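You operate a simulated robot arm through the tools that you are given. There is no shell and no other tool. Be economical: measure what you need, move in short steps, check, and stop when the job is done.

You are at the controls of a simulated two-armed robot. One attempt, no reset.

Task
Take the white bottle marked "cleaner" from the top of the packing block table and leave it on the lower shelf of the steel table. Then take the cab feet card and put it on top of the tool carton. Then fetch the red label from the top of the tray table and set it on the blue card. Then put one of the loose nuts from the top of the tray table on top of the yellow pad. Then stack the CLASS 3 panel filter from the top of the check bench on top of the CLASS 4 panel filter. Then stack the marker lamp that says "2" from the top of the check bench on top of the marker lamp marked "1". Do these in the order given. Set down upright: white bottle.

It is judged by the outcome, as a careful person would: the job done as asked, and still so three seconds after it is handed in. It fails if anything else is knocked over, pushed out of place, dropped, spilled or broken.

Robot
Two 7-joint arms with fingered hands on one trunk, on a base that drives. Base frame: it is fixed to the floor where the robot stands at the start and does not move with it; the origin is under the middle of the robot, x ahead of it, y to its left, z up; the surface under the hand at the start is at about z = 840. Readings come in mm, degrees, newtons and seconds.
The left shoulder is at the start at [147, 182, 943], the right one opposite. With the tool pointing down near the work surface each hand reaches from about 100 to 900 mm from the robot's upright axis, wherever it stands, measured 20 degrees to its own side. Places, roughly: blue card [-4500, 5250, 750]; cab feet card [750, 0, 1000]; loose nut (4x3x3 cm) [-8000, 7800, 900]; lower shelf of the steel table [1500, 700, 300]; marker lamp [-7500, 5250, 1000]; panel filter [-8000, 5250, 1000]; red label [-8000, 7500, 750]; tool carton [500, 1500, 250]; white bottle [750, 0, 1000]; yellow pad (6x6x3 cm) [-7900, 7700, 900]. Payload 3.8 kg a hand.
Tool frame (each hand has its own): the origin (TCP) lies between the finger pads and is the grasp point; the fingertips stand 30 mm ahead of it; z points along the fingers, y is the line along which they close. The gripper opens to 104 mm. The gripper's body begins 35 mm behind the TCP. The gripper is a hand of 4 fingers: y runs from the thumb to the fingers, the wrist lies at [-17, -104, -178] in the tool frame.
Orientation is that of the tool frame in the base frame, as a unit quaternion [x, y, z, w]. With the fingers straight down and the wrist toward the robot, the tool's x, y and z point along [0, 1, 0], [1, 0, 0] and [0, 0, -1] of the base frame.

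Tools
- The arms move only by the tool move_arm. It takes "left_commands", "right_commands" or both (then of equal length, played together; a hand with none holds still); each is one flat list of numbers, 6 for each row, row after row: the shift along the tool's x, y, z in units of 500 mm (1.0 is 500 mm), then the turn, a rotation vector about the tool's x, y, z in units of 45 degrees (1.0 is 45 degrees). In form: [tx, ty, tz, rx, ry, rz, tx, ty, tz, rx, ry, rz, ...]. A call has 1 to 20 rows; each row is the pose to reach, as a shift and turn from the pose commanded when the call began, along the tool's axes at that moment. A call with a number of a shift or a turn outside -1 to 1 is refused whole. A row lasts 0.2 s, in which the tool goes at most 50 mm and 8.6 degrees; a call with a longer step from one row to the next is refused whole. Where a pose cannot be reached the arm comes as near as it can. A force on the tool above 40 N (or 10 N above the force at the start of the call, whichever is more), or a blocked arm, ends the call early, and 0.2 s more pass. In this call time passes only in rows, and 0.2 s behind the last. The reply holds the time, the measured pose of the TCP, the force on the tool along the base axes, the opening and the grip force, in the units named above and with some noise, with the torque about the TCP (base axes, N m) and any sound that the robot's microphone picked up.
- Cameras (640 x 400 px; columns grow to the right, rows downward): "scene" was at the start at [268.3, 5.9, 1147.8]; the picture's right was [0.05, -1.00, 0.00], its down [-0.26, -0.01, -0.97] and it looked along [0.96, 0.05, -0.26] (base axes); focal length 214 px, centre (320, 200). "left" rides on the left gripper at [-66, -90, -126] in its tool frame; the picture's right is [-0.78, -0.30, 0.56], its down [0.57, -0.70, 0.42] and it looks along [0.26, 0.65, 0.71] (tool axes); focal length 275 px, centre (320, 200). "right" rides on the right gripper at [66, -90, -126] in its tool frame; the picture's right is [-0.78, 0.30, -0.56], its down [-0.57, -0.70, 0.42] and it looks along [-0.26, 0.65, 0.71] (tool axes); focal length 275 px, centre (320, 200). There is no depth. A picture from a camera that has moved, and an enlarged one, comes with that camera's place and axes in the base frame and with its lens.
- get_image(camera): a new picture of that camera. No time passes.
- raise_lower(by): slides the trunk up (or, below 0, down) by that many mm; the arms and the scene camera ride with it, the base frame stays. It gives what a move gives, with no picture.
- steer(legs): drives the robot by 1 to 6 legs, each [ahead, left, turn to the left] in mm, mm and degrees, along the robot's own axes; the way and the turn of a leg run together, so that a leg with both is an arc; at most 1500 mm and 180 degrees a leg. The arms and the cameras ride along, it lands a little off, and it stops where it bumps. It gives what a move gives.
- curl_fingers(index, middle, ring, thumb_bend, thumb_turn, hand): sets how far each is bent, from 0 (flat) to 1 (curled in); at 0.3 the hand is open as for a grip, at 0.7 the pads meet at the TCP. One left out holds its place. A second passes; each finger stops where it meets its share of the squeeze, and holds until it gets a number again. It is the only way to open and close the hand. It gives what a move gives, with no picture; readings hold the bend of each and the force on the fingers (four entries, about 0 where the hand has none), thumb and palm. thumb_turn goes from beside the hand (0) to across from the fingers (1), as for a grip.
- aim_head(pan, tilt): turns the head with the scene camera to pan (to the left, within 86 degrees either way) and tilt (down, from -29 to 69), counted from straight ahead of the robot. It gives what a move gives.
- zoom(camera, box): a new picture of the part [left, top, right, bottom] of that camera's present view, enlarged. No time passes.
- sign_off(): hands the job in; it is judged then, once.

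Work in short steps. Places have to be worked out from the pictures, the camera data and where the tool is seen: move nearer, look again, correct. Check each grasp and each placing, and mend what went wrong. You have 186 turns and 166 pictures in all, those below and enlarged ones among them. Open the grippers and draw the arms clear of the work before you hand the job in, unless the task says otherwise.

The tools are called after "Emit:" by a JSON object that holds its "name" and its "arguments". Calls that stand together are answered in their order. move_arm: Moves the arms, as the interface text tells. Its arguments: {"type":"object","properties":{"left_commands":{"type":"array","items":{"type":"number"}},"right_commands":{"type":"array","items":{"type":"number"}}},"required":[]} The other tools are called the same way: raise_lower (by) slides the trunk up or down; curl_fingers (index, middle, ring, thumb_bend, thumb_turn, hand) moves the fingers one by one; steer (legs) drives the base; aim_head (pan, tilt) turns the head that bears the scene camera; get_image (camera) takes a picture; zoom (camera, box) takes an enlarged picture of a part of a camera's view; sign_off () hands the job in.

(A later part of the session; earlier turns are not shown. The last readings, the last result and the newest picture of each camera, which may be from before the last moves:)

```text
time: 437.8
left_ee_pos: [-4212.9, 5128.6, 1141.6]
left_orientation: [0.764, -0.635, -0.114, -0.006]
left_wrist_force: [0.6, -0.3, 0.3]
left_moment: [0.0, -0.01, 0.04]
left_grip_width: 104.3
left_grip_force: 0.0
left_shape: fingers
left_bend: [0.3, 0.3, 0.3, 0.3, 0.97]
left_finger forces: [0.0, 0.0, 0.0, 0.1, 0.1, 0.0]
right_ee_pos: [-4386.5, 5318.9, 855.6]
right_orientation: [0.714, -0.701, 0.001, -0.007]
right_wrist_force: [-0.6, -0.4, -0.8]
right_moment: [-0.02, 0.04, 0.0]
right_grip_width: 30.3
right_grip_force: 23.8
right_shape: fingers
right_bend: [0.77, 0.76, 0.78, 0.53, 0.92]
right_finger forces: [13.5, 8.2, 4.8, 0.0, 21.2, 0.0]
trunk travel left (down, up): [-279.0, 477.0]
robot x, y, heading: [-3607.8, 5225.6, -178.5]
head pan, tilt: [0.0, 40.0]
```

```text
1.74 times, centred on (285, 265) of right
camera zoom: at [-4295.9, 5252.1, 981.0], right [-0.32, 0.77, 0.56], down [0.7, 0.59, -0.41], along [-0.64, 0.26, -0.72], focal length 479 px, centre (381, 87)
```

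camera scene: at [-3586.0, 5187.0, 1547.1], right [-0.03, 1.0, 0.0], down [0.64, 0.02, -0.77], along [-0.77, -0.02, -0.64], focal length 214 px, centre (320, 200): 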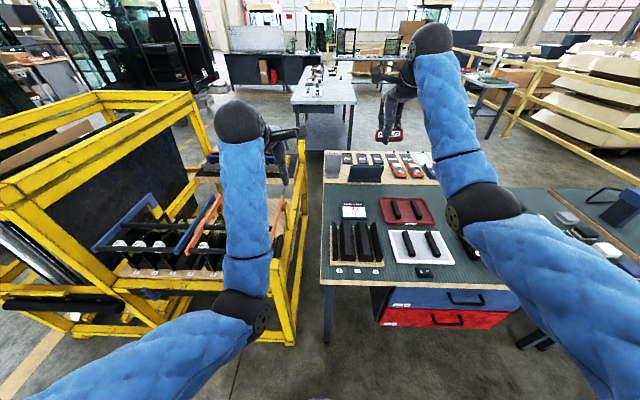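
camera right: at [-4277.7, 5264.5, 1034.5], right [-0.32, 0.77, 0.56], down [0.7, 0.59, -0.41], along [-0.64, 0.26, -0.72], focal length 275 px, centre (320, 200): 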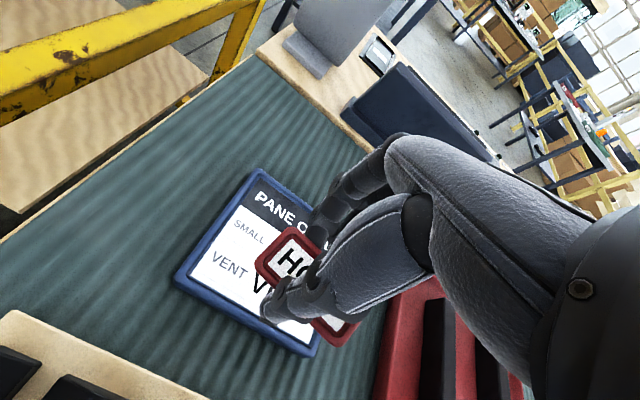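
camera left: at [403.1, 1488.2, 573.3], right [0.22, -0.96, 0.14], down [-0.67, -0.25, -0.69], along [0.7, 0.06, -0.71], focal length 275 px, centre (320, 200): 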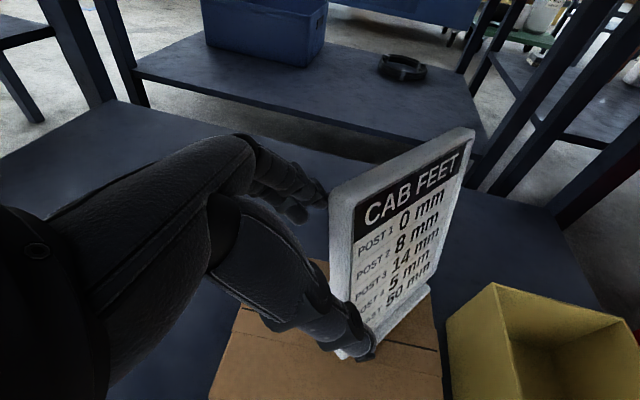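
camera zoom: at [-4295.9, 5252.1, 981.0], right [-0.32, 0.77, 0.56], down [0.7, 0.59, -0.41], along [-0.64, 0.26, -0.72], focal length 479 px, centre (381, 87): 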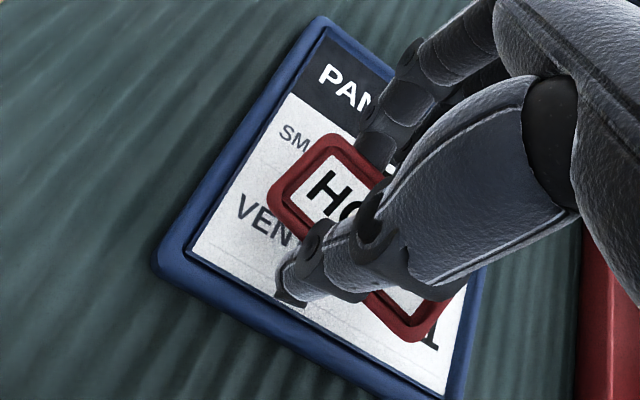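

Bench here is lower (card ≈ z 815). I shift 16 mm further over the card and continue down.

Emit:
{"name": "move_arm", "arguments": {"right_commands": [0, 0.032, 0.004, 0, 0, 0, 0, 0.032, 0.012, 0, 0, 0, 0, 0.032, 0.02, 0, 0, 0, 0, 0.032, 0.028, 0, 0, 0, 0, 0.032, 0.034, 0, 0, 0, 0, 0.032, 0.04, 0, 0, 0]}}

Emit:
{"name": "zoom", "arguments": {"camera": "right", "box": [150, 150, 420, 380]}}

```text
time: 439.2
left_ee_pos: [-4210.3, 5129.2, 1143.9]
left_orientation: [0.763, -0.636, -0.115, -0.005]
left_wrist_force: [-0.1, 0.2, 0.5]
left_moment: [0.02, 0.02, -0.02]
left_grip_width: 104.2
left_grip_force: 0.0
left_shape: fingers
left_bend: [0.3, 0.3, 0.3, 0.3, 0.97]
left_finger forces: [0.0, 0.1, 0.0, 0.1, 0.1, 0.0]
right_ee_pos: [-4390.5, 5322.7, 847.4]
right_orientation: [0.714, -0.701, -0.005, 0.0]
right_wrist_force: [-4.4, 2.5, 31.5]
right_moment: [-0.27, -0.83, 0.01]
right_grip_width: 30.6
right_grip_force: 33.9
right_shape: fingers
right_bend: [0.77, 0.76, 0.78, 0.53, 0.93]
right_finger forces: [19.8, 8.5, 7.2, 0.0, 31.9, 0.0]
right hand out of reach, approached as far as the arm can: row 1, 2, 3, 4, 5, 6
trunk travel left (down, up): [-279.0, 477.0]
robot x, y, heading: [-3603.6, 5226.0, -178.5]
head pan, tilt: [0.0, 40.0]
```

```text
1.74 times, centred on (285, 265) of right
camera zoom: at [-4297.6, 5256.7, 972.0], right [-0.31, 0.77, 0.56], down [0.69, 0.59, -0.42], along [-0.66, 0.26, -0.71], focal length 479 px, centre (381, 87)
```

zoom: 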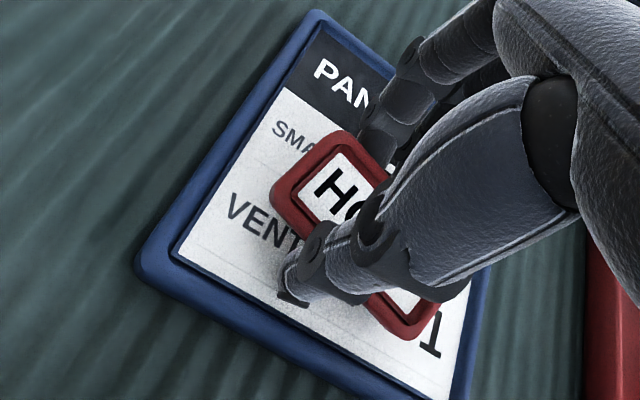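

Contact made (31 N). Relieve ~5 mm, then open gently.

Emit:
{"name": "move_arm", "arguments": {"right_commands": [0, 0, -0.01, 0, 0, 0]}}

Emit:
{"name": "curl_fingers", "arguments": {"hand": "right", "index": 0.62, "middle": 0.62, "ring": 0.62, "thumb_bend": 0.46}}

Emit:
{"name": "zoom", "arguments": {"camera": "right", "box": [150, 150, 420, 380]}}

```text
time: 439.6
left_ee_pos: [-4211.6, 5127.9, 1143.0]
left_orientation: [0.763, -0.636, -0.114, -0.005]
left_wrist_force: [-1.2, -0.3, 0.1]
left_moment: [0.02, 0.01, 0.03]
left_grip_width: 104.4
left_grip_force: 0.0
left_shape: fingers
left_bend: [0.3, 0.3, 0.3, 0.3, 0.97]
left_finger forces: [0.0, 0.0, 0.0, 0.0, 0.1, 0.0]
right_ee_pos: [-4389.1, 5323.3, 846.9]
right_orientation: [0.713, -0.701, -0.001, -0.005]
right_wrist_force: [-4.5, 1.4, 22.5]
right_moment: [-0.32, -0.54, -0.04]
right_grip_width: 30.7
right_grip_force: 30.7
right_shape: fingers
right_bend: [0.77, 0.76, 0.78, 0.54, 0.93]
right_finger forces: [20.4, 8.9, 5.5, 0.1, 26.8, 0.1]
trunk travel left (down, up): [-279.0, 477.0]
robot x, y, heading: [-3605.2, 5225.9, -178.4]
head pan, tilt: [0.0, 40.0]
```

```text
time: 440.6
left_ee_pos: [-4209.5, 5127.7, 1143.8]
left_orientation: [0.763, -0.636, -0.116, -0.006]
left_wrist_force: [-0.5, -0.3, 0.8]
left_moment: [0.03, -0.02, -0.02]
left_grip_width: 104.7
left_grip_force: 0.1
left_shape: fingers
left_bend: [0.3, 0.3, 0.3, 0.3, 0.97]
left_finger forces: [0.1, 0.0, 0.1, 0.0, 0.0, 0.1]
right_ee_pos: [-4387.7, 5321.2, 846.0]
right_orientation: [0.714, -0.701, -0.001, -0.005]
right_wrist_force: [2.7, -7.1, 22.6]
right_moment: [-0.44, 0.13, 0.05]
right_grip_width: 35.8
right_grip_force: 11.4
right_shape: fingers
right_bend: [0.67, 0.64, 0.62, 0.46, 0.97]
right_finger forces: [17.3, 4.0, 0.1, 0.0, 0.9, 0.1]
trunk travel left (down, up): [-279.0, 477.0]
robot x, y, heading: [-3607.2, 5224.3, -178.4]
head pan, tilt: [0.0, 40.0]
```

```text
1.74 times, centred on (285, 265) of right
camera zoom: at [-4296.7, 5254.7, 972.8], right [-0.31, 0.77, 0.56], down [0.69, 0.59, -0.42], along [-0.65, 0.26, -0.71], focal length 479 px, centre (381, 87)
```

zoom: 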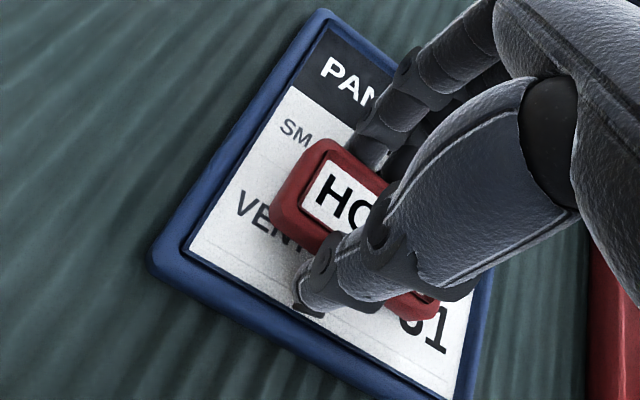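

Still pressing with the index finger; raise 10 mm and open further.

Emit:
{"name": "move_arm", "arguments": {"right_commands": [0, 0, -0.02, 0, 0, 0]}}

Emit:
{"name": "curl_fingers", "arguments": {"hand": "right", "index": 0.45, "middle": 0.45, "ring": 0.45, "thumb_bend": 0.4}}

Emit:
{"name": "zoom", "arguments": {"camera": "right", "box": [150, 150, 420, 380]}}

```text
time: 441.0
left_ee_pos: [-4212.7, 5129.6, 1141.4]
left_orientation: [0.764, -0.635, -0.115, -0.005]
left_wrist_force: [0.0, 0.4, -0.3]
left_moment: [-0.02, 0.04, 0.0]
left_grip_width: 104.3
left_grip_force: 0.1
left_shape: fingers
left_bend: [0.3, 0.3, 0.3, 0.3, 0.97]
left_finger forces: [0.0, 0.0, 0.0, 0.1, 0.0, 0.0]
right_ee_pos: [-4387.4, 5324.4, 848.1]
right_orientation: [0.713, -0.701, 0.002, -0.012]
right_wrist_force: [2.4, 0.3, 5.6]
right_moment: [-0.06, 0.05, 0.05]
right_grip_width: 38.5
right_grip_force: 2.8
right_shape: fingers
right_bend: [0.66, 0.63, 0.62, 0.46, 0.97]
right_finger forces: [4.4, 1.8, 0.1, 0.1, 0.0, 0.1]
trunk travel left (down, up): [-279.0, 477.0]
robot x, y, heading: [-3602.8, 5224.6, -178.3]
head pan, tilt: [0.0, 40.0]
```

```text
time: 442.0
left_ee_pos: [-4212.2, 5129.0, 1141.6]
left_orientation: [0.763, -0.636, -0.115, -0.005]
left_wrist_force: [-0.2, -0.5, -0.1]
left_moment: [0.04, -0.02, 0.03]
left_grip_width: 104.2
left_grip_force: 0.1
left_shape: fingers
left_bend: [0.3, 0.3, 0.3, 0.3, 0.97]
left_finger forces: [0.1, 0.0, 0.1, 0.0, 0.0, 0.0]
right_ee_pos: [-4387.8, 5321.7, 851.5]
right_orientation: [0.713, -0.701, 0.002, -0.008]
right_wrist_force: [0.4, 0.4, 2.0]
right_moment: [0.03, 0.05, -0.03]
right_grip_width: 72.4
right_grip_force: 1.0
right_shape: fingers
right_bend: [0.45, 0.46, 0.45, 0.4, 0.97]
right_finger forces: [0.0, 2.0, 0.1, 0.0, 0.1, 0.0]
trunk travel left (down, up): [-279.0, 477.0]
robot x, y, heading: [-3602.5, 5226.5, -178.6]
head pan, tilt: [0.0, 40.0]
```

```text
1.74 times, centred on (285, 265) of right
camera zoom: at [-4298.8, 5255.7, 977.0], right [-0.32, 0.77, 0.56], down [0.7, 0.59, -0.41], along [-0.64, 0.26, -0.72], focal length 479 px, centre (381, 87)
```

zoom: 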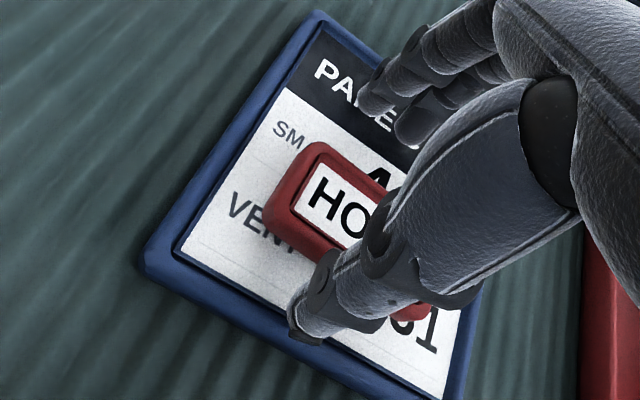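

Label is lying on the card. Raise the hand and verify.

Emit:
{"name": "move_arm", "arguments": {"right_commands": [0, 0, -0.03, 0, 0, 0, 0, 0, -0.1, 0, 0, 0, 0, 0, -0.2, 0, 0, 0, 0, 0, -0.3, 0, 0, 0, 0, 0, -0.4, 0, 0, 0, 0, 0, -0.5, 0, 0, 0]}}

Emit:
{"name": "get_image", "arguments": {"camera": "right"}}

```text
time: 443.4
left_ee_pos: [-4213.1, 5128.2, 1142.3]
left_orientation: [0.764, -0.635, -0.114, -0.006]
left_wrist_force: [-0.2, -0.3, 0.6]
left_moment: [-0.04, 0.01, -0.02]
left_grip_width: 104.0
left_grip_force: 0.0
left_shape: fingers
left_bend: [0.3, 0.3, 0.3, 0.3, 0.97]
left_finger forces: [0.0, 0.0, 0.0, 0.0, 0.1, 0.0]
right_ee_pos: [-4377.2, 5322.9, 1099.8]
right_orientation: [0.713, -0.701, 0.002, -0.007]
right_wrist_force: [0.3, -0.5, -0.2]
right_moment: [-0.03, 0.0, 0.02]
right_grip_width: 72.8
right_grip_force: 0.1
right_shape: fingers
right_bend: [0.45, 0.45, 0.45, 0.4, 0.97]
right_finger forces: [0.0, 0.0, 0.0, 0.0, 0.0, 0.0]
right hand out of reach, approached as far as the arm can: row 5, 6
trunk travel left (down, up): [-279.0, 477.0]
robot x, y, heading: [-3607.1, 5225.9, -178.6]
head pan, tilt: [0.0, 40.0]
```

```text
35 pictures are left
camera right: at [-4287.1, 5255.8, 1226.2], right [-0.32, 0.77, 0.56], down [0.7, 0.59, -0.41], along [-0.64, 0.26, -0.72], focal length 275 px, centre (320, 200)
```

right: 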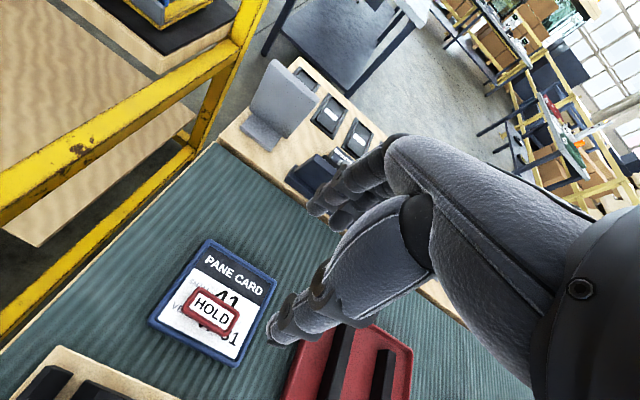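

The HOLD label lies on the PANE CARD. Next the nut: I go back via the north end of this bench, checking the way with one picture.

Emit:
{"name": "raise_lower", "arguments": {"by": 200}}

Emit:
{"name": "steer", "arguments": {"legs": [[-180, 0, 0], [0, 0, -91], [1300, 0, 0]]}}

Emit:
{"name": "aim_head", "arguments": {"pan": 45, "tilt": 18}}

Emit:
{"name": "get_image", "arguments": {"camera": "scene"}}

```text
time: 445.6
left_ee_pos: [-4213.0, 5128.5, 1341.1]
left_orientation: [0.764, -0.635, -0.114, -0.006]
left_wrist_force: [0.4, 0.1, -1.0]
left_moment: [0.0, 0.0, -0.01]
left_grip_width: 104.2
left_grip_force: 0.1
left_shape: fingers
left_bend: [0.3, 0.3, 0.3, 0.3, 0.97]
left_finger forces: [0.0, 0.1, 0.0, 0.0, 0.0, 0.1]
right_ee_pos: [-4334.6, 5324.5, 1377.8]
right_orientation: [0.712, -0.7, -0.038, 0.033]
right_wrist_force: [0.4, -0.1, 0.6]
right_moment: [0.0, -0.02, 0.03]
right_grip_width: 72.8
right_grip_force: 0.0
right_shape: fingers
right_bend: [0.45, 0.45, 0.45, 0.4, 0.97]
right_finger forces: [0.1, 0.1, 0.0, 0.0, 0.1, 0.1]
trunk travel left (down, up): [-479.0, 277.0]
robot x, y, heading: [-3605.7, 5226.3, -178.3]
head pan, tilt: [0.0, 40.0]
```

```text
time: 457.1
left_ee_pos: [-3458.5, 7143.7, 1341.0]
left_orientation: [-0.06, 0.992, 0.074, 0.088]
left_wrist_force: [0.0, 1.2, -0.2]
left_moment: [0.0, 0.02, 0.01]
left_grip_width: 104.1
left_grip_force: 0.1
left_shape: fingers
left_bend: [0.3, 0.3, 0.3, 0.3, 0.97]
left_finger forces: [0.0, 0.0, 0.0, 0.0, 0.0, 0.0]
right_ee_pos: [-3255.0, 7251.1, 1378.5]
right_orientation: [0.023, 0.998, 0.05, 0.004]
right_wrist_force: [0.4, 0.1, -0.4]
right_moment: [-0.02, -0.01, 0.02]
right_grip_width: 72.8
right_grip_force: 0.0
right_shape: fingers
right_bend: [0.45, 0.45, 0.45, 0.4, 0.97]
right_finger forces: [0.0, 0.1, 0.0, 0.0, 0.0, 0.1]
trunk travel left (down, up): [-479.0, 277.0]
robot x, y, heading: [-3402.6, 6529.2, 88.0]
head pan, tilt: [0.0, 40.0]
```

```text
time: 458.2
left_ee_pos: [-3459.3, 7142.0, 1341.3]
left_orientation: [-0.059, 0.992, 0.073, 0.087]
left_wrist_force: [0.6, -1.0, 0.2]
left_moment: [0.01, -0.01, -0.02]
left_grip_width: 104.6
left_grip_force: 0.1
left_shape: fingers
left_bend: [0.3, 0.3, 0.3, 0.3, 0.97]
left_finger forces: [0.0, 0.0, 0.0, 0.0, 0.1, 0.0]
right_ee_pos: [-3256.6, 7251.1, 1379.5]
right_orientation: [0.023, 0.998, 0.051, 0.005]
right_wrist_force: [-0.7, 0.2, 0.9]
right_moment: [-0.04, 0.03, -0.03]
right_grip_width: 72.9
right_grip_force: 0.2
right_shape: fingers
right_bend: [0.45, 0.45, 0.45, 0.4, 0.97]
right_finger forces: [0.0, 0.1, 0.0, 0.0, 0.0, 0.0]
trunk travel left (down, up): [-479.0, 277.0]
robot x, y, heading: [-3400.5, 6531.2, 88.0]
head pan, tilt: [45.0, 18.0]
```

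```text
34 pictures are left
camera scene: at [-3462.5, 6624.7, 1531.4], right [0.73, 0.68, 0.0], down [0.21, -0.23, -0.95], along [-0.65, 0.69, -0.31], focal length 214 px, centre (320, 200)
```

scene: 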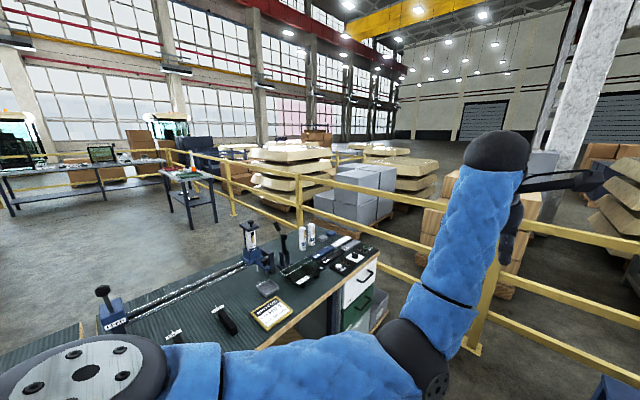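

Bench A almost reaches the railing—too narrow. I take the known southern route back.

Emit:
{"name": "steer", "arguments": {"legs": [[0, 0, 2], [-1450, 0, 0], [-1150, 0, 0], [-750, -200, 0], [0, 0, 90]]}}

```text
time: 479.1
left_ee_pos: [-3698.9, 3044.8, 1342.2]
left_orientation: [0.765, -0.633, -0.114, -0.007]
left_wrist_force: [0.4, 0.2, 0.9]
left_moment: [0.02, -0.01, -0.01]
left_grip_width: 104.3
left_grip_force: 0.1
left_shape: fingers
left_bend: [0.3, 0.3, 0.3, 0.3, 0.97]
left_finger forces: [0.1, 0.0, 0.0, 0.0, 0.0, 0.0]
right_ee_pos: [-3821.2, 3239.3, 1379.2]
right_orientation: [0.714, -0.698, -0.038, 0.034]
right_wrist_force: [0.0, 0.3, 1.0]
right_moment: [-0.01, 0.03, -0.06]
right_grip_width: 72.7
right_grip_force: 0.0
right_shape: fingers
right_bend: [0.45, 0.45, 0.45, 0.4, 0.97]
right_finger forces: [0.0, 0.1, 0.0, 0.1, 0.1, 0.0]
trunk travel left (down, up): [-479.0, 277.0]
robot x, y, heading: [-3090.8, 3148.4, -177.8]
head pan, tilt: [45.0, 18.0]
```

At (−3091,3148). Straighten and drive west along the lane.

Emit:
{"name": "steer", "arguments": {"legs": [[0, 0, -2.2], [1450, 0, 0], [1400, 0, 0]]}}

```text
time: 493.3
left_ee_pos: [-6551.4, 3117.3, 1341.6]
left_orientation: [0.743, -0.659, -0.114, -0.01]
left_wrist_force: [0.6, 0.2, -0.8]
left_moment: [-0.01, 0.02, 0.0]
left_grip_width: 104.6
left_grip_force: 0.2
left_shape: fingers
left_bend: [0.3, 0.3, 0.3, 0.3, 0.97]
left_finger forces: [0.0, 0.0, 0.0, 0.1, 0.1, 0.1]
right_ee_pos: [-6660.5, 3318.5, 1377.9]
right_orientation: [-0.69, 0.722, 0.039, -0.032]
right_wrist_force: [-0.3, 0.1, -0.2]
right_moment: [0.0, -0.01, 0.0]
right_grip_width: 72.5
right_grip_force: 0.1
right_shape: fingers
right_bend: [0.45, 0.45, 0.45, 0.4, 0.97]
right_finger forces: [0.0, 0.0, 0.0, 0.1, 0.0, 0.1]
trunk travel left (down, up): [-479.0, 277.0]
robot x, y, heading: [-5940.0, 3177.9, 178.1]
head pan, tilt: [45.0, 18.0]
```

Turn to face +y, go up the gap and strafe to the tray table.

Emit:
{"name": "steer", "arguments": {"legs": [[0, 0, -88], [900, -330, 0]]}}

Emit:
{"name": "steer", "arguments": {"legs": [[1450, 0, 0], [850, 0, 0], [0, 1450, 0], [0, 950, 0]]}}

```text
time: 501.9
left_ee_pos: [-5719.9, 4684.7, 1341.0]
left_orientation: [-0.087, 0.99, 0.076, 0.085]
left_wrist_force: [0.9, -0.5, -0.3]
left_moment: [0.02, 0.02, 0.01]
left_grip_width: 104.6
left_grip_force: 0.1
left_shape: fingers
left_bend: [0.3, 0.3, 0.3, 0.3, 0.97]
left_finger forces: [0.0, 0.0, 0.0, 0.1, 0.0, 0.0]
right_ee_pos: [-5523.9, 4804.7, 1377.7]
right_orientation: [-0.006, 0.999, 0.051, 0.003]
right_wrist_force: [0.9, -0.2, -0.9]
right_moment: [-0.01, -0.01, 0.02]
right_grip_width: 72.7
right_grip_force: 0.1
right_shape: fingers
right_bend: [0.45, 0.45, 0.45, 0.4, 0.97]
right_finger forces: [0.0, 0.1, 0.0, 0.1, 0.0, 0.1]
trunk travel left (down, up): [-479.0, 277.0]
robot x, y, heading: [-5628.0, 4076.4, 91.1]
head pan, tilt: [45.0, 18.0]
```

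```text
time: 524.5
left_ee_pos: [-8044.4, 7039.7, 1340.9]
left_orientation: [-0.06, 0.992, 0.074, 0.087]
left_wrist_force: [0.0, -0.4, 0.3]
left_moment: [-0.02, 0.0, 0.02]
left_grip_width: 104.1
left_grip_force: 0.1
left_shape: fingers
left_bend: [0.3, 0.3, 0.3, 0.3, 0.97]
left_finger forces: [0.0, 0.0, 0.0, 0.1, 0.0, 0.0]
right_ee_pos: [-7842.2, 7150.3, 1378.4]
right_orientation: [0.024, 0.998, 0.05, 0.005]
right_wrist_force: [0.3, 0.4, -0.8]
right_moment: [0.03, 0.0, 0.03]
right_grip_width: 72.6
right_grip_force: 0.2
right_shape: fingers
right_bend: [0.45, 0.45, 0.45, 0.4, 0.97]
right_finger forces: [0.1, 0.0, 0.0, 0.1, 0.0, 0.0]
trunk travel left (down, up): [-479.0, 277.0]
robot x, y, heading: [-7981.9, 6428.9, 87.8]
head pan, tilt: [45.0, 18.0]
```

Position the base in front of the tray, lower the trunk, and view the nut with the right camera.

Emit:
{"name": "steer", "arguments": {"legs": [[0, 0, 2.2], [0, 210, 0], [560, 0, 0]]}}

Emit:
{"name": "raise_lower", "arguments": {"by": -200}}

Emit:
{"name": "get_image", "arguments": {"camera": "right"}}

```text
time: 529.4
left_ee_pos: [-8280.2, 7602.2, 1341.3]
left_orientation: [-0.079, 0.99, 0.075, 0.086]
left_wrist_force: [-0.7, 0.5, -0.3]
left_moment: [-0.03, -0.05, 0.02]
left_grip_width: 104.6
left_grip_force: 0.0
left_shape: fingers
left_bend: [0.3, 0.3, 0.3, 0.3, 0.97]
left_finger forces: [0.0, 0.0, 0.1, 0.1, 0.1, 0.1]
right_ee_pos: [-8081.0, 7717.5, 1378.7]
right_orientation: [0.004, 0.999, 0.051, 0.004]
right_wrist_force: [-0.1, 0.4, -0.1]
right_moment: [-0.02, 0.01, -0.03]
right_grip_width: 72.9
right_grip_force: 0.0
right_shape: fingers
right_bend: [0.45, 0.45, 0.45, 0.4, 0.97]
right_finger forces: [0.0, 0.0, 0.0, 0.0, 0.0, 0.0]
trunk travel left (down, up): [-479.0, 277.0]
robot x, y, heading: [-8197.3, 6996.4, 89.8]
head pan, tilt: [45.0, 18.0]
```

```text
time: 531.5
left_ee_pos: [-8279.8, 7600.9, 1143.2]
left_orientation: [-0.078, 0.99, 0.075, 0.086]
left_wrist_force: [0.5, 0.4, 0.5]
left_moment: [-0.02, 0.01, 0.03]
left_grip_width: 104.4
left_grip_force: 0.0
left_shape: fingers
left_bend: [0.3, 0.3, 0.3, 0.3, 0.97]
left_finger forces: [0.1, 0.1, 0.0, 0.0, 0.0, 0.0]
right_ee_pos: [-8081.5, 7716.9, 1179.1]
right_orientation: [0.004, 0.999, 0.05, 0.004]
right_wrist_force: [0.2, -0.5, 0.6]
right_moment: [0.03, -0.03, 0.01]
right_grip_width: 72.7
right_grip_force: 0.0
right_shape: fingers
right_bend: [0.45, 0.45, 0.45, 0.4, 0.97]
right_finger forces: [0.1, 0.1, 0.1, 0.0, 0.0, 0.0]
trunk travel left (down, up): [-279.0, 477.0]
robot x, y, heading: [-8196.1, 6988.0, 90.2]
head pan, tilt: [45.0, 18.0]
```

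```text
33 pictures are left
camera right: at [-8148.4, 7614.4, 1294.8], right [0.77, 0.23, 0.59], down [0.57, -0.66, -0.49], along [0.28, 0.72, -0.64], focal length 275 px, centre (320, 200)
```

right: 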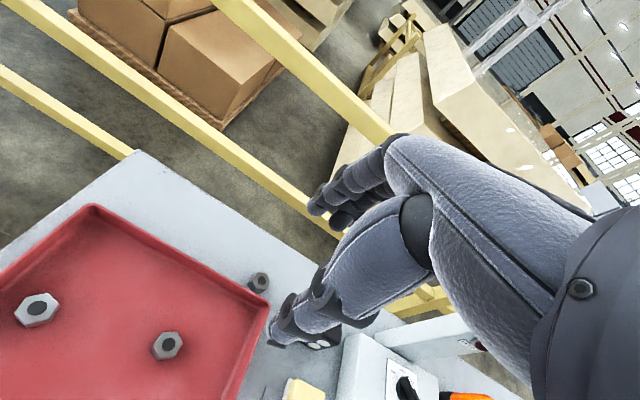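

The nut behind the tray is wedged against the wall and out of reach; the two loose nuts lying in the tray are free-standing. I'll take the one at ≈(-8095,7698): square the hand and descend above it.

Emit:
{"name": "move_arm", "arguments": {"right_commands": [0.005, -0.015, 0.08, 0.06, 0, 0, 0.01, -0.03, 0.16, 0.127, 0, 0, 0.016, -0.045, 0.25, 0.127, 0, 0, 0.02, -0.06, 0.33, 0.127, 0, 0, 0.024, -0.075, 0.41, 0.127, 0, 0, 0.027, -0.088, 0.492, 0.127, 0, 0]}}

Emit:
{"name": "get_image", "arguments": {"camera": "right"}}

```text
time: 533.0
left_ee_pos: [-8280.7, 7601.7, 1141.9]
left_orientation: [-0.078, 0.99, 0.075, 0.086]
left_wrist_force: [-0.2, 0.5, -0.2]
left_moment: [0.02, -0.03, -0.02]
left_grip_width: 104.3
left_grip_force: 0.0
left_shape: fingers
left_bend: [0.3, 0.3, 0.3, 0.3, 0.97]
left_finger forces: [0.0, 0.1, 0.0, 0.0, 0.1, 0.0]
right_ee_pos: [-8094.4, 7697.9, 928.5]
right_orientation: [0.005, 1.0, 0.0, 0.002]
right_wrist_force: [0.4, 0.9, 0.3]
right_moment: [0.01, 0.0, 0.0]
right_grip_width: 72.6
right_grip_force: 0.1
right_shape: fingers
right_bend: [0.45, 0.45, 0.45, 0.4, 0.97]
right_finger forces: [0.0, 0.1, 0.0, 0.0, 0.1, 0.1]
trunk travel left (down, up): [-279.0, 477.0]
robot x, y, heading: [-8198.2, 6993.9, 90.2]
head pan, tilt: [45.0, 18.0]
```

```text
32 pictures are left
camera right: at [-8160.4, 7607.2, 1053.9], right [0.77, 0.29, 0.56], down [0.57, -0.71, -0.42], along [0.27, 0.65, -0.71], focal length 275 px, centre (320, 200)
```

right: 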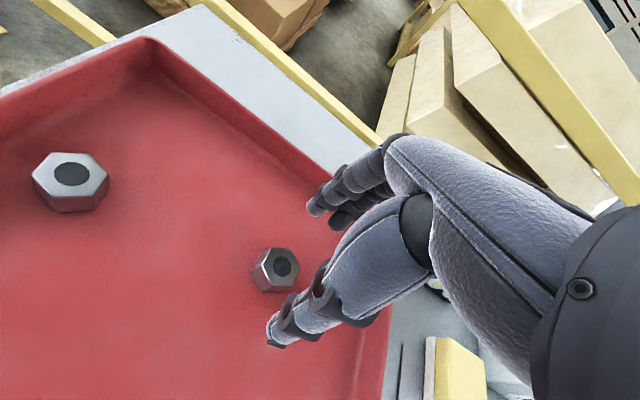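

TCP is right above the nut. Descend to grasp height with small final steps.

Emit:
{"name": "move_arm", "arguments": {"right_commands": [0.002, 0, 0.04, 0, 0, 0, 0.004, 0, 0.07, 0, 0, 0, 0.004, 0, 0.08, 0, 0, 0, 0.004, 0, 0.088, 0, 0, 0, 0.004, 0, 0.094, 0, 0, 0]}}

Emit:
{"name": "curl_fingers", "arguments": {"hand": "right", "index": 0.7, "middle": 0.7, "ring": 0.7, "thumb_bend": 0.66}}

Emit:
{"name": "zoom", "arguments": {"camera": "right", "box": [150, 150, 420, 380]}}

```text
time: 534.1
left_ee_pos: [-8280.2, 7601.1, 1142.8]
left_orientation: [-0.08, 0.99, 0.076, 0.086]
left_wrist_force: [0.3, 0.2, 0.0]
left_moment: [-0.01, 0.02, -0.02]
left_grip_width: 104.2
left_grip_force: 0.1
left_shape: fingers
left_bend: [0.3, 0.3, 0.3, 0.3, 0.97]
left_finger forces: [0.0, 0.1, 0.1, 0.0, 0.0, 0.0]
right_ee_pos: [-8095.3, 7699.1, 882.0]
right_orientation: [0.005, 1.0, 0.001, 0.003]
right_wrist_force: [-0.3, -0.8, -0.4]
right_moment: [0.0, -0.01, 0.01]
right_grip_width: 72.9
right_grip_force: 0.1
right_shape: fingers
right_bend: [0.45, 0.45, 0.45, 0.4, 0.97]
right_finger forces: [0.0, 0.0, 0.0, 0.0, 0.0, 0.0]
trunk travel left (down, up): [-279.0, 477.0]
robot x, y, heading: [-8198.7, 6994.9, 90.5]
head pan, tilt: [45.0, 18.0]
```

```text
time: 535.1
left_ee_pos: [-8280.4, 7600.6, 1140.4]
left_orientation: [-0.078, 0.99, 0.075, 0.086]
left_wrist_force: [-0.6, -0.3, 0.8]
left_moment: [-0.02, -0.03, -0.01]
left_grip_width: 104.3
left_grip_force: 0.1
left_shape: fingers
left_bend: [0.3, 0.3, 0.3, 0.3, 0.97]
left_finger forces: [0.1, 0.0, 0.0, 0.0, 0.1, 0.0]
right_ee_pos: [-8094.4, 7699.4, 882.5]
right_orientation: [0.005, 1.0, 0.001, 0.004]
right_wrist_force: [0.5, -0.3, -0.7]
right_moment: [-0.01, 0.03, 0.0]
right_grip_width: 27.8
right_grip_force: 7.3
right_shape: fingers
right_bend: [0.64, 0.66, 0.7, 0.58, 0.97]
right_finger forces: [4.4, 3.5, 0.0, 0.1, 7.4, 0.1]
trunk travel left (down, up): [-279.0, 477.0]
robot x, y, heading: [-8198.6, 6993.9, 89.9]
head pan, tilt: [45.0, 18.0]
```

```text
1.74 times, centred on (285, 265) of right
camera zoom: at [-8161.6, 7608.2, 1007.3], right [0.77, 0.29, 0.56], down [0.57, -0.71, -0.42], along [0.27, 0.65, -0.71], focal length 479 px, centre (381, 87)
```

zoom: 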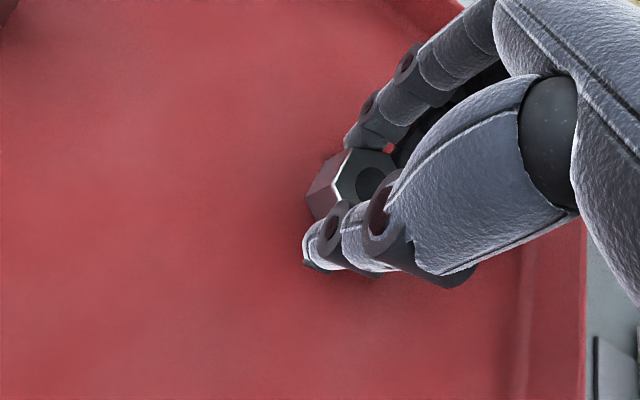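

Nut is pinched. Squeeze a little more and lift 110 mm.

Emit:
{"name": "curl_fingers", "arguments": {"hand": "right", "index": 0.75, "middle": 0.76, "thumb_bend": 0.72}}

Emit:
{"name": "move_arm", "arguments": {"right_commands": [0, 0, -0.03, 0, 0, 0, 0, 0, -0.1, 0, 0, 0, 0, 0, -0.17, 0, 0, 0, 0, 0, -0.22, 0, 0, 0]}}

Emit:
{"name": "get_image", "arguments": {"camera": "right"}}

```text
time: 536.1
left_ee_pos: [-8280.4, 7601.3, 1141.0]
left_orientation: [-0.079, 0.99, 0.075, 0.087]
left_wrist_force: [0.0, -0.3, -0.6]
left_moment: [0.01, 0.02, 0.03]
left_grip_width: 104.4
left_grip_force: 0.1
left_shape: fingers
left_bend: [0.3, 0.3, 0.3, 0.3, 0.97]
left_finger forces: [0.0, 0.1, 0.0, 0.1, 0.0, 0.0]
right_ee_pos: [-8094.4, 7698.7, 883.5]
right_orientation: [0.004, 1.0, 0.0, 0.003]
right_wrist_force: [-0.1, 0.4, -2.0]
right_moment: [0.0, 0.01, -0.02]
right_grip_width: 26.6
right_grip_force: 17.9
right_shape: fingers
right_bend: [0.73, 0.73, 0.7, 0.57, 0.95]
right_finger forces: [9.7, 9.8, 0.1, 0.0, 15.4, 0.0]
trunk travel left (down, up): [-279.0, 477.0]
robot x, y, heading: [-8195.1, 6993.1, 90.5]
head pan, tilt: [45.0, 18.0]
```

```text
time: 537.1
left_ee_pos: [-8279.7, 7601.0, 1142.9]
left_orientation: [-0.079, 0.99, 0.076, 0.086]
left_wrist_force: [0.4, -1.5, 0.1]
left_moment: [0.0, 0.0, 0.0]
left_grip_width: 104.4
left_grip_force: 0.0
left_shape: fingers
left_bend: [0.3, 0.3, 0.3, 0.3, 0.97]
left_finger forces: [0.1, 0.1, 0.0, 0.0, 0.0, 0.0]
right_ee_pos: [-8095.5, 7699.7, 992.5]
right_orientation: [0.004, 1.0, 0.001, 0.004]
right_wrist_force: [0.4, 0.2, -1.3]
right_moment: [-0.03, 0.01, -0.02]
right_grip_width: 26.6
right_grip_force: 17.3
right_shape: fingers
right_bend: [0.73, 0.73, 0.7, 0.57, 0.95]
right_finger forces: [9.7, 9.9, 0.1, 0.0, 15.3, 0.0]
trunk travel left (down, up): [-279.0, 477.0]
robot x, y, heading: [-8198.6, 6991.0, 90.2]
head pan, tilt: [45.0, 18.0]
```

```text
30 pictures are left
camera right: at [-8162.8, 7609.2, 1116.7], right [0.77, 0.29, 0.56], down [0.57, -0.71, -0.42], along [0.27, 0.65, -0.71], focal length 275 px, centre (320, 200)
```

right: 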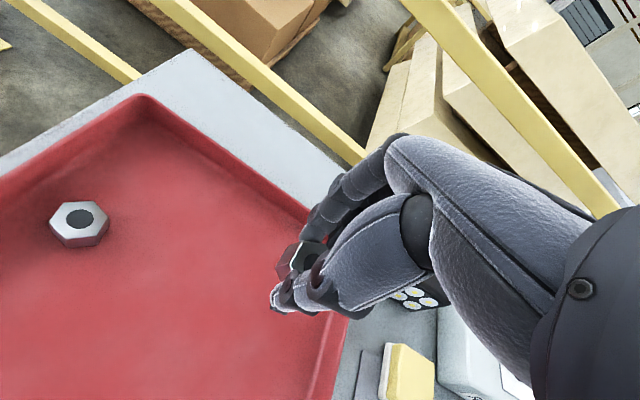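

Nut secured. Move right 215 mm above the yellow pad (≈(-7878,7698)) and check.

Emit:
{"name": "move_arm", "arguments": {"right_commands": [-0.09, 0, 0, 0, 0, 0, -0.18, 0, 0, 0, 0, 0, -0.27, 0, 0, 0, 0, 0, -0.36, 0, 0, 0, 0, 0, -0.43, 0, 0, 0, 0, 0, -0.43, 0, 0.06, 0, 0, 0]}}

Emit:
{"name": "get_image", "arguments": {"camera": "right"}}

```text
time: 538.5
left_ee_pos: [-8280.2, 7601.7, 1141.3]
left_orientation: [-0.079, 0.99, 0.075, 0.086]
left_wrist_force: [-0.4, 0.3, -0.6]
left_moment: [0.02, -0.03, 0.0]
left_grip_width: 104.1
left_grip_force: 0.1
left_shape: fingers
left_bend: [0.3, 0.3, 0.3, 0.3, 0.97]
left_finger forces: [0.0, 0.1, 0.0, 0.0, 0.1, 0.1]
right_ee_pos: [-7880.7, 7697.2, 962.0]
right_orientation: [0.003, 1.0, 0.001, 0.003]
right_wrist_force: [0.0, 0.3, -0.7]
right_moment: [0.01, 0.0, -0.02]
right_grip_width: 26.5
right_grip_force: 17.5
right_shape: fingers
right_bend: [0.73, 0.73, 0.7, 0.57, 0.95]
right_finger forces: [9.8, 9.8, 0.1, 0.0, 15.4, 0.0]
trunk travel left (down, up): [-279.0, 477.0]
robot x, y, heading: [-8200.2, 6992.4, 90.3]
head pan, tilt: [45.0, 18.0]
```

```text
29 pictures are left
camera right: at [-7947.2, 7606.9, 1086.6], right [0.77, 0.29, 0.56], down [0.57, -0.71, -0.42], along [0.27, 0.65, -0.71], focal length 275 px, centre (320, 200)
```

right: 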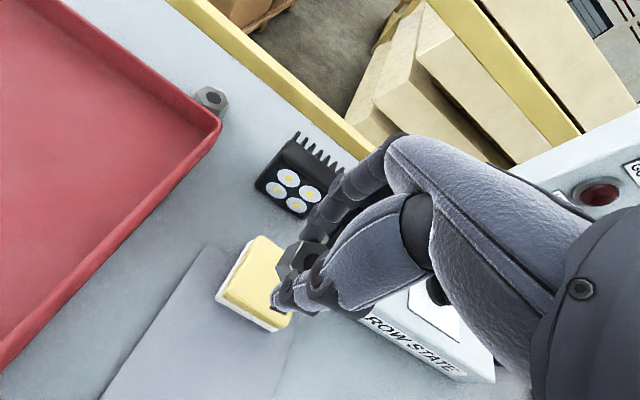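

Well aligned with the pad. Lower to just above, then creep to contact.

Emit:
{"name": "move_arm", "arguments": {"right_commands": [-0.003, 0, 0.05, 0, 0, 0, -0.004, 0, 0.09, 0, 0, 0, -0.004, 0, 0.1, 0, 0, 0, -0.004, 0, 0.107, 0, 0, 0, -0.004, 0, 0.114, 0, 0, 0]}}

Emit:
{"name": "zoom", "arguments": {"camera": "right", "box": [150, 150, 420, 380]}}

```text
time: 539.8
left_ee_pos: [-8279.2, 7601.4, 1142.4]
left_orientation: [-0.079, 0.99, 0.075, 0.086]
left_wrist_force: [-0.2, 0.2, -0.8]
left_moment: [0.01, 0.0, -0.03]
left_grip_width: 104.6
left_grip_force: 0.2
left_shape: fingers
left_bend: [0.3, 0.3, 0.3, 0.3, 0.97]
left_finger forces: [0.0, 0.0, 0.0, 0.2, 0.0, 0.0]
right_ee_pos: [-7878.3, 7696.8, 908.6]
right_orientation: [0.004, 1.0, 0.003, 0.004]
right_wrist_force: [0.3, 0.5, 5.6]
right_moment: [-0.14, 0.03, -0.03]
right_grip_width: 25.8
right_grip_force: 17.1
right_shape: fingers
right_bend: [0.73, 0.74, 0.7, 0.57, 0.95]
right_finger forces: [9.4, 10.7, 0.0, 0.0, 14.5, 0.1]
trunk travel left (down, up): [-279.0, 477.0]
robot x, y, heading: [-8193.7, 6994.4, 90.2]
head pan, tilt: [45.0, 18.0]
```

```text
1.74 times, centred on (285, 265) of right
camera zoom: at [-7945.3, 7605.3, 1032.5], right [0.77, 0.29, 0.56], down [0.57, -0.7, -0.42], along [0.28, 0.65, -0.71], focal length 479 px, centre (381, 87)
```

zoom: 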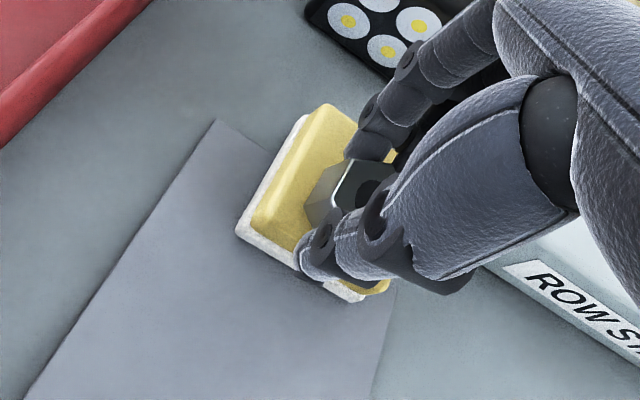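

Contact (5.6 N); the nut rests centred on the pad. Release gently and rise.

Emit:
{"name": "curl_fingers", "arguments": {"hand": "right", "index": 0.62, "middle": 0.62, "ring": 0.6, "thumb_bend": 0.52}}

Emit:
{"name": "curl_fingers", "arguments": {"hand": "right", "index": 0.48, "middle": 0.48, "ring": 0.48, "thumb_bend": 0.42}}

Emit:
{"name": "move_arm", "arguments": {"right_commands": [0, 0, -0.02, 0, 0, 0, 0, 0, -0.06, 0, 0, 0, 0, 0, -0.14, 0, 0, 0, 0, 0, -0.23, 0, 0, 0]}}

Emit:
{"name": "zoom", "arguments": {"camera": "right", "box": [150, 150, 420, 380]}}

```text
time: 540.8
left_ee_pos: [-8279.7, 7600.3, 1140.4]
left_orientation: [-0.078, 0.99, 0.077, 0.087]
left_wrist_force: [-0.2, 0.5, -0.2]
left_moment: [0.0, 0.01, 0.01]
left_grip_width: 104.6
left_grip_force: 0.0
left_shape: fingers
left_bend: [0.3, 0.3, 0.3, 0.3, 0.97]
left_finger forces: [0.1, 0.1, 0.1, 0.0, 0.0, 0.0]
right_ee_pos: [-7878.0, 7695.7, 907.0]
right_orientation: [0.005, 1.0, 0.001, 0.004]
right_wrist_force: [0.3, -0.7, 2.1]
right_moment: [0.02, -0.03, 0.02]
right_grip_width: 35.1
right_grip_force: 0.9
right_shape: fingers
right_bend: [0.63, 0.62, 0.6, 0.52, 0.97]
right_finger forces: [0.8, 0.7, 0.0, 0.0, 0.1, 0.0]
trunk travel left (down, up): [-279.0, 477.0]
robot x, y, heading: [-8197.0, 6992.6, 90.3]
head pan, tilt: [45.0, 18.0]
```

```text
time: 541.8
left_ee_pos: [-8279.1, 7601.0, 1140.5]
left_orientation: [-0.079, 0.99, 0.077, 0.086]
left_wrist_force: [0.7, -0.8, 1.1]
left_moment: [-0.03, 0.01, 0.01]
left_grip_width: 104.6
left_grip_force: 0.0
left_shape: fingers
left_bend: [0.3, 0.3, 0.3, 0.3, 0.97]
left_finger forces: [0.0, 0.0, 0.0, 0.0, 0.1, 0.1]
right_ee_pos: [-7878.8, 7696.5, 905.4]
right_orientation: [0.004, 1.0, 0.001, 0.004]
right_wrist_force: [0.6, -0.3, 0.5]
right_moment: [0.04, 0.01, 0.06]
right_grip_width: 66.2
right_grip_force: 0.4
right_shape: fingers
right_bend: [0.48, 0.48, 0.48, 0.42, 0.97]
right_finger forces: [0.0, 0.7, 0.1, 0.1, 0.1, 0.0]
trunk travel left (down, up): [-279.0, 477.0]
robot x, y, heading: [-8196.4, 6992.2, 90.3]
head pan, tilt: [45.0, 18.0]
```

```text
time: 542.8
left_ee_pos: [-8280.2, 7601.8, 1141.1]
left_orientation: [-0.079, 0.99, 0.076, 0.086]
left_wrist_force: [-0.3, 0.5, 0.6]
left_moment: [0.02, 0.01, 0.01]
left_grip_width: 104.5
left_grip_force: 0.0
left_shape: fingers
left_bend: [0.3, 0.3, 0.3, 0.3, 0.97]
left_finger forces: [0.0, 0.0, 0.0, 0.0, 0.1, 0.1]
right_ee_pos: [-7879.9, 7693.5, 1021.4]
right_orientation: [0.004, 1.0, 0.0, 0.004]
right_wrist_force: [1.2, 0.0, 0.6]
right_moment: [0.01, 0.03, 0.0]
right_grip_width: 66.3
right_grip_force: 0.0
right_shape: fingers
right_bend: [0.48, 0.48, 0.48, 0.42, 0.97]
right_finger forces: [0.1, 0.0, 0.1, 0.0, 0.0, 0.1]
trunk travel left (down, up): [-279.0, 477.0]
robot x, y, heading: [-8198.1, 6990.3, 90.2]
head pan, tilt: [45.0, 18.0]
```

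```text
1.74 times, centred on (285, 265) of right
camera zoom: at [-7946.2, 7603.4, 1147.3], right [0.77, 0.29, 0.56], down [0.57, -0.71, -0.42], along [0.27, 0.65, -0.71], focal length 479 px, centre (381, 87)
```

zoom: 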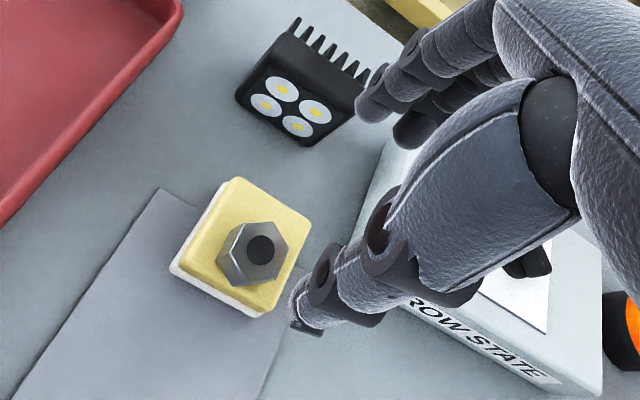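

Nut sits on the yellow pad. Now the check bench: back off, turn around to face it, and look.

Emit:
{"name": "move_arm", "arguments": {"right_commands": [0, 0, -0.1, 0, 0, 0, 0, 0, -0.2, 0, 0, 0, 0, 0, -0.3, 0, 0, 0]}}

Emit:
{"name": "steer", "arguments": {"legs": [[-540, 0, 0], [0, 0, 180], [200, 400, 0]]}}

Emit:
{"name": "aim_head", "arguments": {"pan": 0, "tilt": 35}}

Emit:
{"name": "get_image", "arguments": {"camera": "scene"}}

```text
time: 543.5
left_ee_pos: [-8281.1, 7600.1, 1142.0]
left_orientation: [-0.079, 0.99, 0.077, 0.085]
left_wrist_force: [0.1, -0.1, 0.0]
left_moment: [0.03, -0.02, -0.02]
left_grip_width: 104.4
left_grip_force: 0.1
left_shape: fingers
left_bend: [0.3, 0.3, 0.3, 0.3, 0.97]
left_finger forces: [0.1, 0.1, 0.0, 0.0, 0.0, 0.1]
right_ee_pos: [-7880.3, 7691.3, 1173.6]
right_orientation: [0.004, 1.0, 0.001, 0.003]
right_wrist_force: [-0.3, 0.0, 0.3]
right_moment: [0.01, 0.02, -0.01]
right_grip_width: 66.3
right_grip_force: 0.1
right_shape: fingers
right_bend: [0.48, 0.48, 0.48, 0.42, 0.97]
right_finger forces: [0.1, 0.0, 0.1, 0.0, 0.0, 0.0]
trunk travel left (down, up): [-279.0, 477.0]
robot x, y, heading: [-8199.9, 6991.7, 90.0]
head pan, tilt: [45.0, 18.0]
```

```text
time: 556.2
left_ee_pos: [-7752.4, 5620.4, 1141.1]
left_orientation: [0.992, 0.057, -0.088, 0.073]
left_wrist_force: [-0.1, -0.5, 0.4]
left_moment: [0.0, 0.0, -0.04]
left_grip_width: 104.4
left_grip_force: 0.1
left_shape: fingers
left_bend: [0.3, 0.3, 0.3, 0.3, 0.97]
left_finger forces: [0.0, 0.0, 0.1, 0.0, 0.1, 0.1]
right_ee_pos: [-8157.9, 5546.9, 1172.7]
right_orientation: [1.0, -0.027, -0.003, 0.0]
right_wrist_force: [-0.1, 0.4, -0.2]
right_moment: [0.01, 0.02, 0.0]
right_grip_width: 66.1
right_grip_force: 0.0
right_shape: fingers
right_bend: [0.48, 0.48, 0.48, 0.42, 0.97]
right_finger forces: [0.1, 0.0, 0.0, 0.1, 0.1, 0.0]
trunk travel left (down, up): [-279.0, 477.0]
robot x, y, heading: [-7809.6, 6233.8, -92.2]
head pan, tilt: [45.0, 18.0]
```

```text
time: 557.3
left_ee_pos: [-7754.3, 5621.5, 1141.1]
left_orientation: [0.992, 0.056, -0.088, 0.073]
left_wrist_force: [-0.2, 0.4, 0.4]
left_moment: [-0.02, -0.01, -0.01]
left_grip_width: 104.2
left_grip_force: 0.1
left_shape: fingers
left_bend: [0.3, 0.3, 0.3, 0.3, 0.97]
left_finger forces: [0.1, 0.0, 0.0, 0.0, 0.0, 0.1]
right_ee_pos: [-8157.9, 5547.3, 1173.1]
right_orientation: [1.0, -0.027, -0.003, 0.001]
right_wrist_force: [-0.1, -0.8, -0.2]
right_moment: [0.02, -0.03, -0.02]
right_grip_width: 66.1
right_grip_force: 0.0
right_shape: fingers
right_bend: [0.48, 0.48, 0.48, 0.42, 0.97]
right_finger forces: [0.1, 0.0, 0.1, 0.0, 0.0, 0.0]
trunk travel left (down, up): [-279.0, 477.0]
robot x, y, heading: [-7807.5, 6233.1, -92.3]
head pan, tilt: [0.0, 35.0]
```

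```text
26 pictures are left
camera scene: at [-7815.8, 6064.4, 1302.2], right [-1.0, 0.04, 0.0], down [0.02, 0.57, -0.82], along [-0.03, -0.82, -0.57], focal length 214 px, centre (320, 200)
```

scene: 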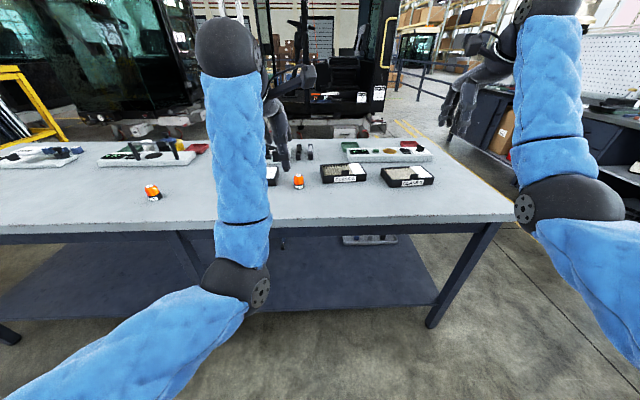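

Zoom to read the filters and lamps.

Emit:
{"name": "zoom", "arguments": {"camera": "scene", "box": [270, 140, 450, 215]}}

Emit:
{"name": "zoom", "arguments": {"camera": "scene", "box": [90, 130, 210, 220]}}

```text
3.56 times, centred on (360, 178) of scene
camera zoom: at [-7815.8, 6064.4, 1302.2], right [-1.0, 0.04, 0.0], down [0.02, 0.57, -0.82], along [-0.03, -0.82, -0.57], focal length 763 px, centre (178, 280)
```

zoom: 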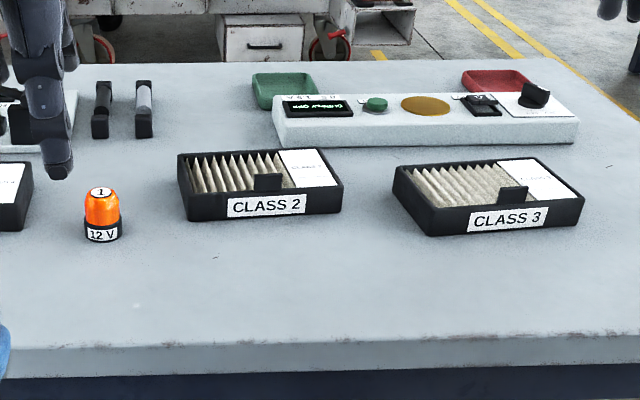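

```text
4.44 times, centred on (150, 175) of scene
camera zoom: at [-7815.8, 6064.4, 1302.2], right [-1.0, 0.04, 0.0], down [0.02, 0.57, -0.82], along [-0.03, -0.82, -0.57], focal length 953 px, centre (1076, 311)
```

zoom: 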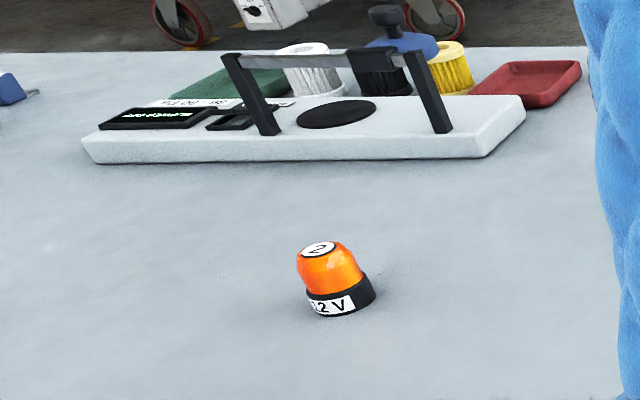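

I see CLASS 3 ≈(-8218,5279) with a pull tab at its front centre (≈(-8226,5298), top z≈890), CLASS 4 just behind my left arm (x≈−7570), lamp "1" ≈(-7756,5305), lamp "2" ≈(-7209,5364). I position for the CLASS 3 tab with the right hand.

Emit:
{"name": "steer", "arguments": {"legs": [[0, 0, 2.3], [0, -225, 0], [250, 0, 0]]}}

Emit:
{"name": "move_arm", "arguments": {"right_commands": [-0.08, -0.02, 0.02, 0, 0, -0.05, -0.16, -0.03, 0.04, 0, 0, -0.1, -0.24, -0.05, 0.06, 0, 0, -0.15, -0.31, -0.07, 0.08, 0, 0, -0.178]}}

Emit:
{"name": "get_image", "arguments": {"camera": "right"}}

```text
time: 560.9
left_ee_pos: [-7946.1, 5369.8, 1141.4]
left_orientation: [0.99, 0.079, -0.086, 0.074]
left_wrist_force: [-1.1, 0.2, -0.3]
left_moment: [0.04, 0.01, 0.01]
left_grip_width: 104.3
left_grip_force: 0.2
left_shape: fingers
left_bend: [0.3, 0.3, 0.3, 0.3, 0.97]
left_finger forces: [0.0, 0.0, 0.0, 0.0, 0.0, 0.0]
right_ee_pos: [-8347.3, 5278.2, 1172.5]
right_orientation: [1.0, -0.003, -0.003, 0.0]
right_wrist_force: [0.2, 0.4, -0.5]
right_moment: [0.06, 0.02, -0.04]
right_grip_width: 66.3
right_grip_force: 0.0
right_shape: fingers
right_bend: [0.48, 0.48, 0.48, 0.42, 0.97]
right_finger forces: [0.0, 0.0, 0.0, 0.1, 0.0, 0.1]
trunk travel left (down, up): [-279.0, 477.0]
robot x, y, heading: [-8031.9, 5979.9, -89.7]
head pan, tilt: [0.0, 35.0]
```

```text
time: 561.9
left_ee_pos: [-7946.9, 5372.5, 1142.7]
left_orientation: [0.99, 0.079, -0.086, 0.076]
left_wrist_force: [-0.6, 0.2, 0.4]
left_moment: [-0.01, 0.0, -0.01]
left_grip_width: 104.3
left_grip_force: 0.1
left_shape: fingers
left_bend: [0.3, 0.3, 0.3, 0.3, 0.97]
left_finger forces: [0.0, 0.0, 0.1, 0.0, 0.0, 0.0]
right_ee_pos: [-8504.0, 5317.6, 1133.9]
right_orientation: [0.998, 0.068, -0.003, 0.001]
right_wrist_force: [-1.2, 0.5, 0.0]
right_moment: [-0.03, -0.04, -0.02]
right_grip_width: 66.3
right_grip_force: 0.1
right_shape: fingers
right_bend: [0.48, 0.48, 0.48, 0.42, 0.97]
right_finger forces: [0.0, 0.1, 0.0, 0.1, 0.0, 0.0]
trunk travel left (down, up): [-279.0, 477.0]
robot x, y, heading: [-8031.1, 5979.5, -89.4]
head pan, tilt: [0.0, 35.0]
```

```text
23 pictures are left
camera right: at [-8448.8, 5413.0, 1258.4], right [-0.73, -0.4, 0.56], down [-0.66, 0.62, -0.42], along [-0.18, -0.68, -0.71], focal length 275 px, centre (320, 200)
```

right: 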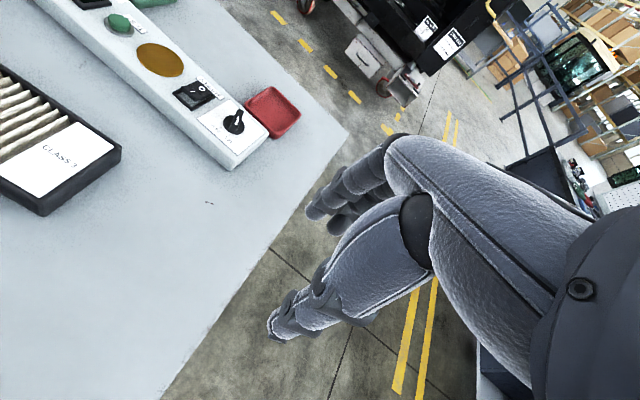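

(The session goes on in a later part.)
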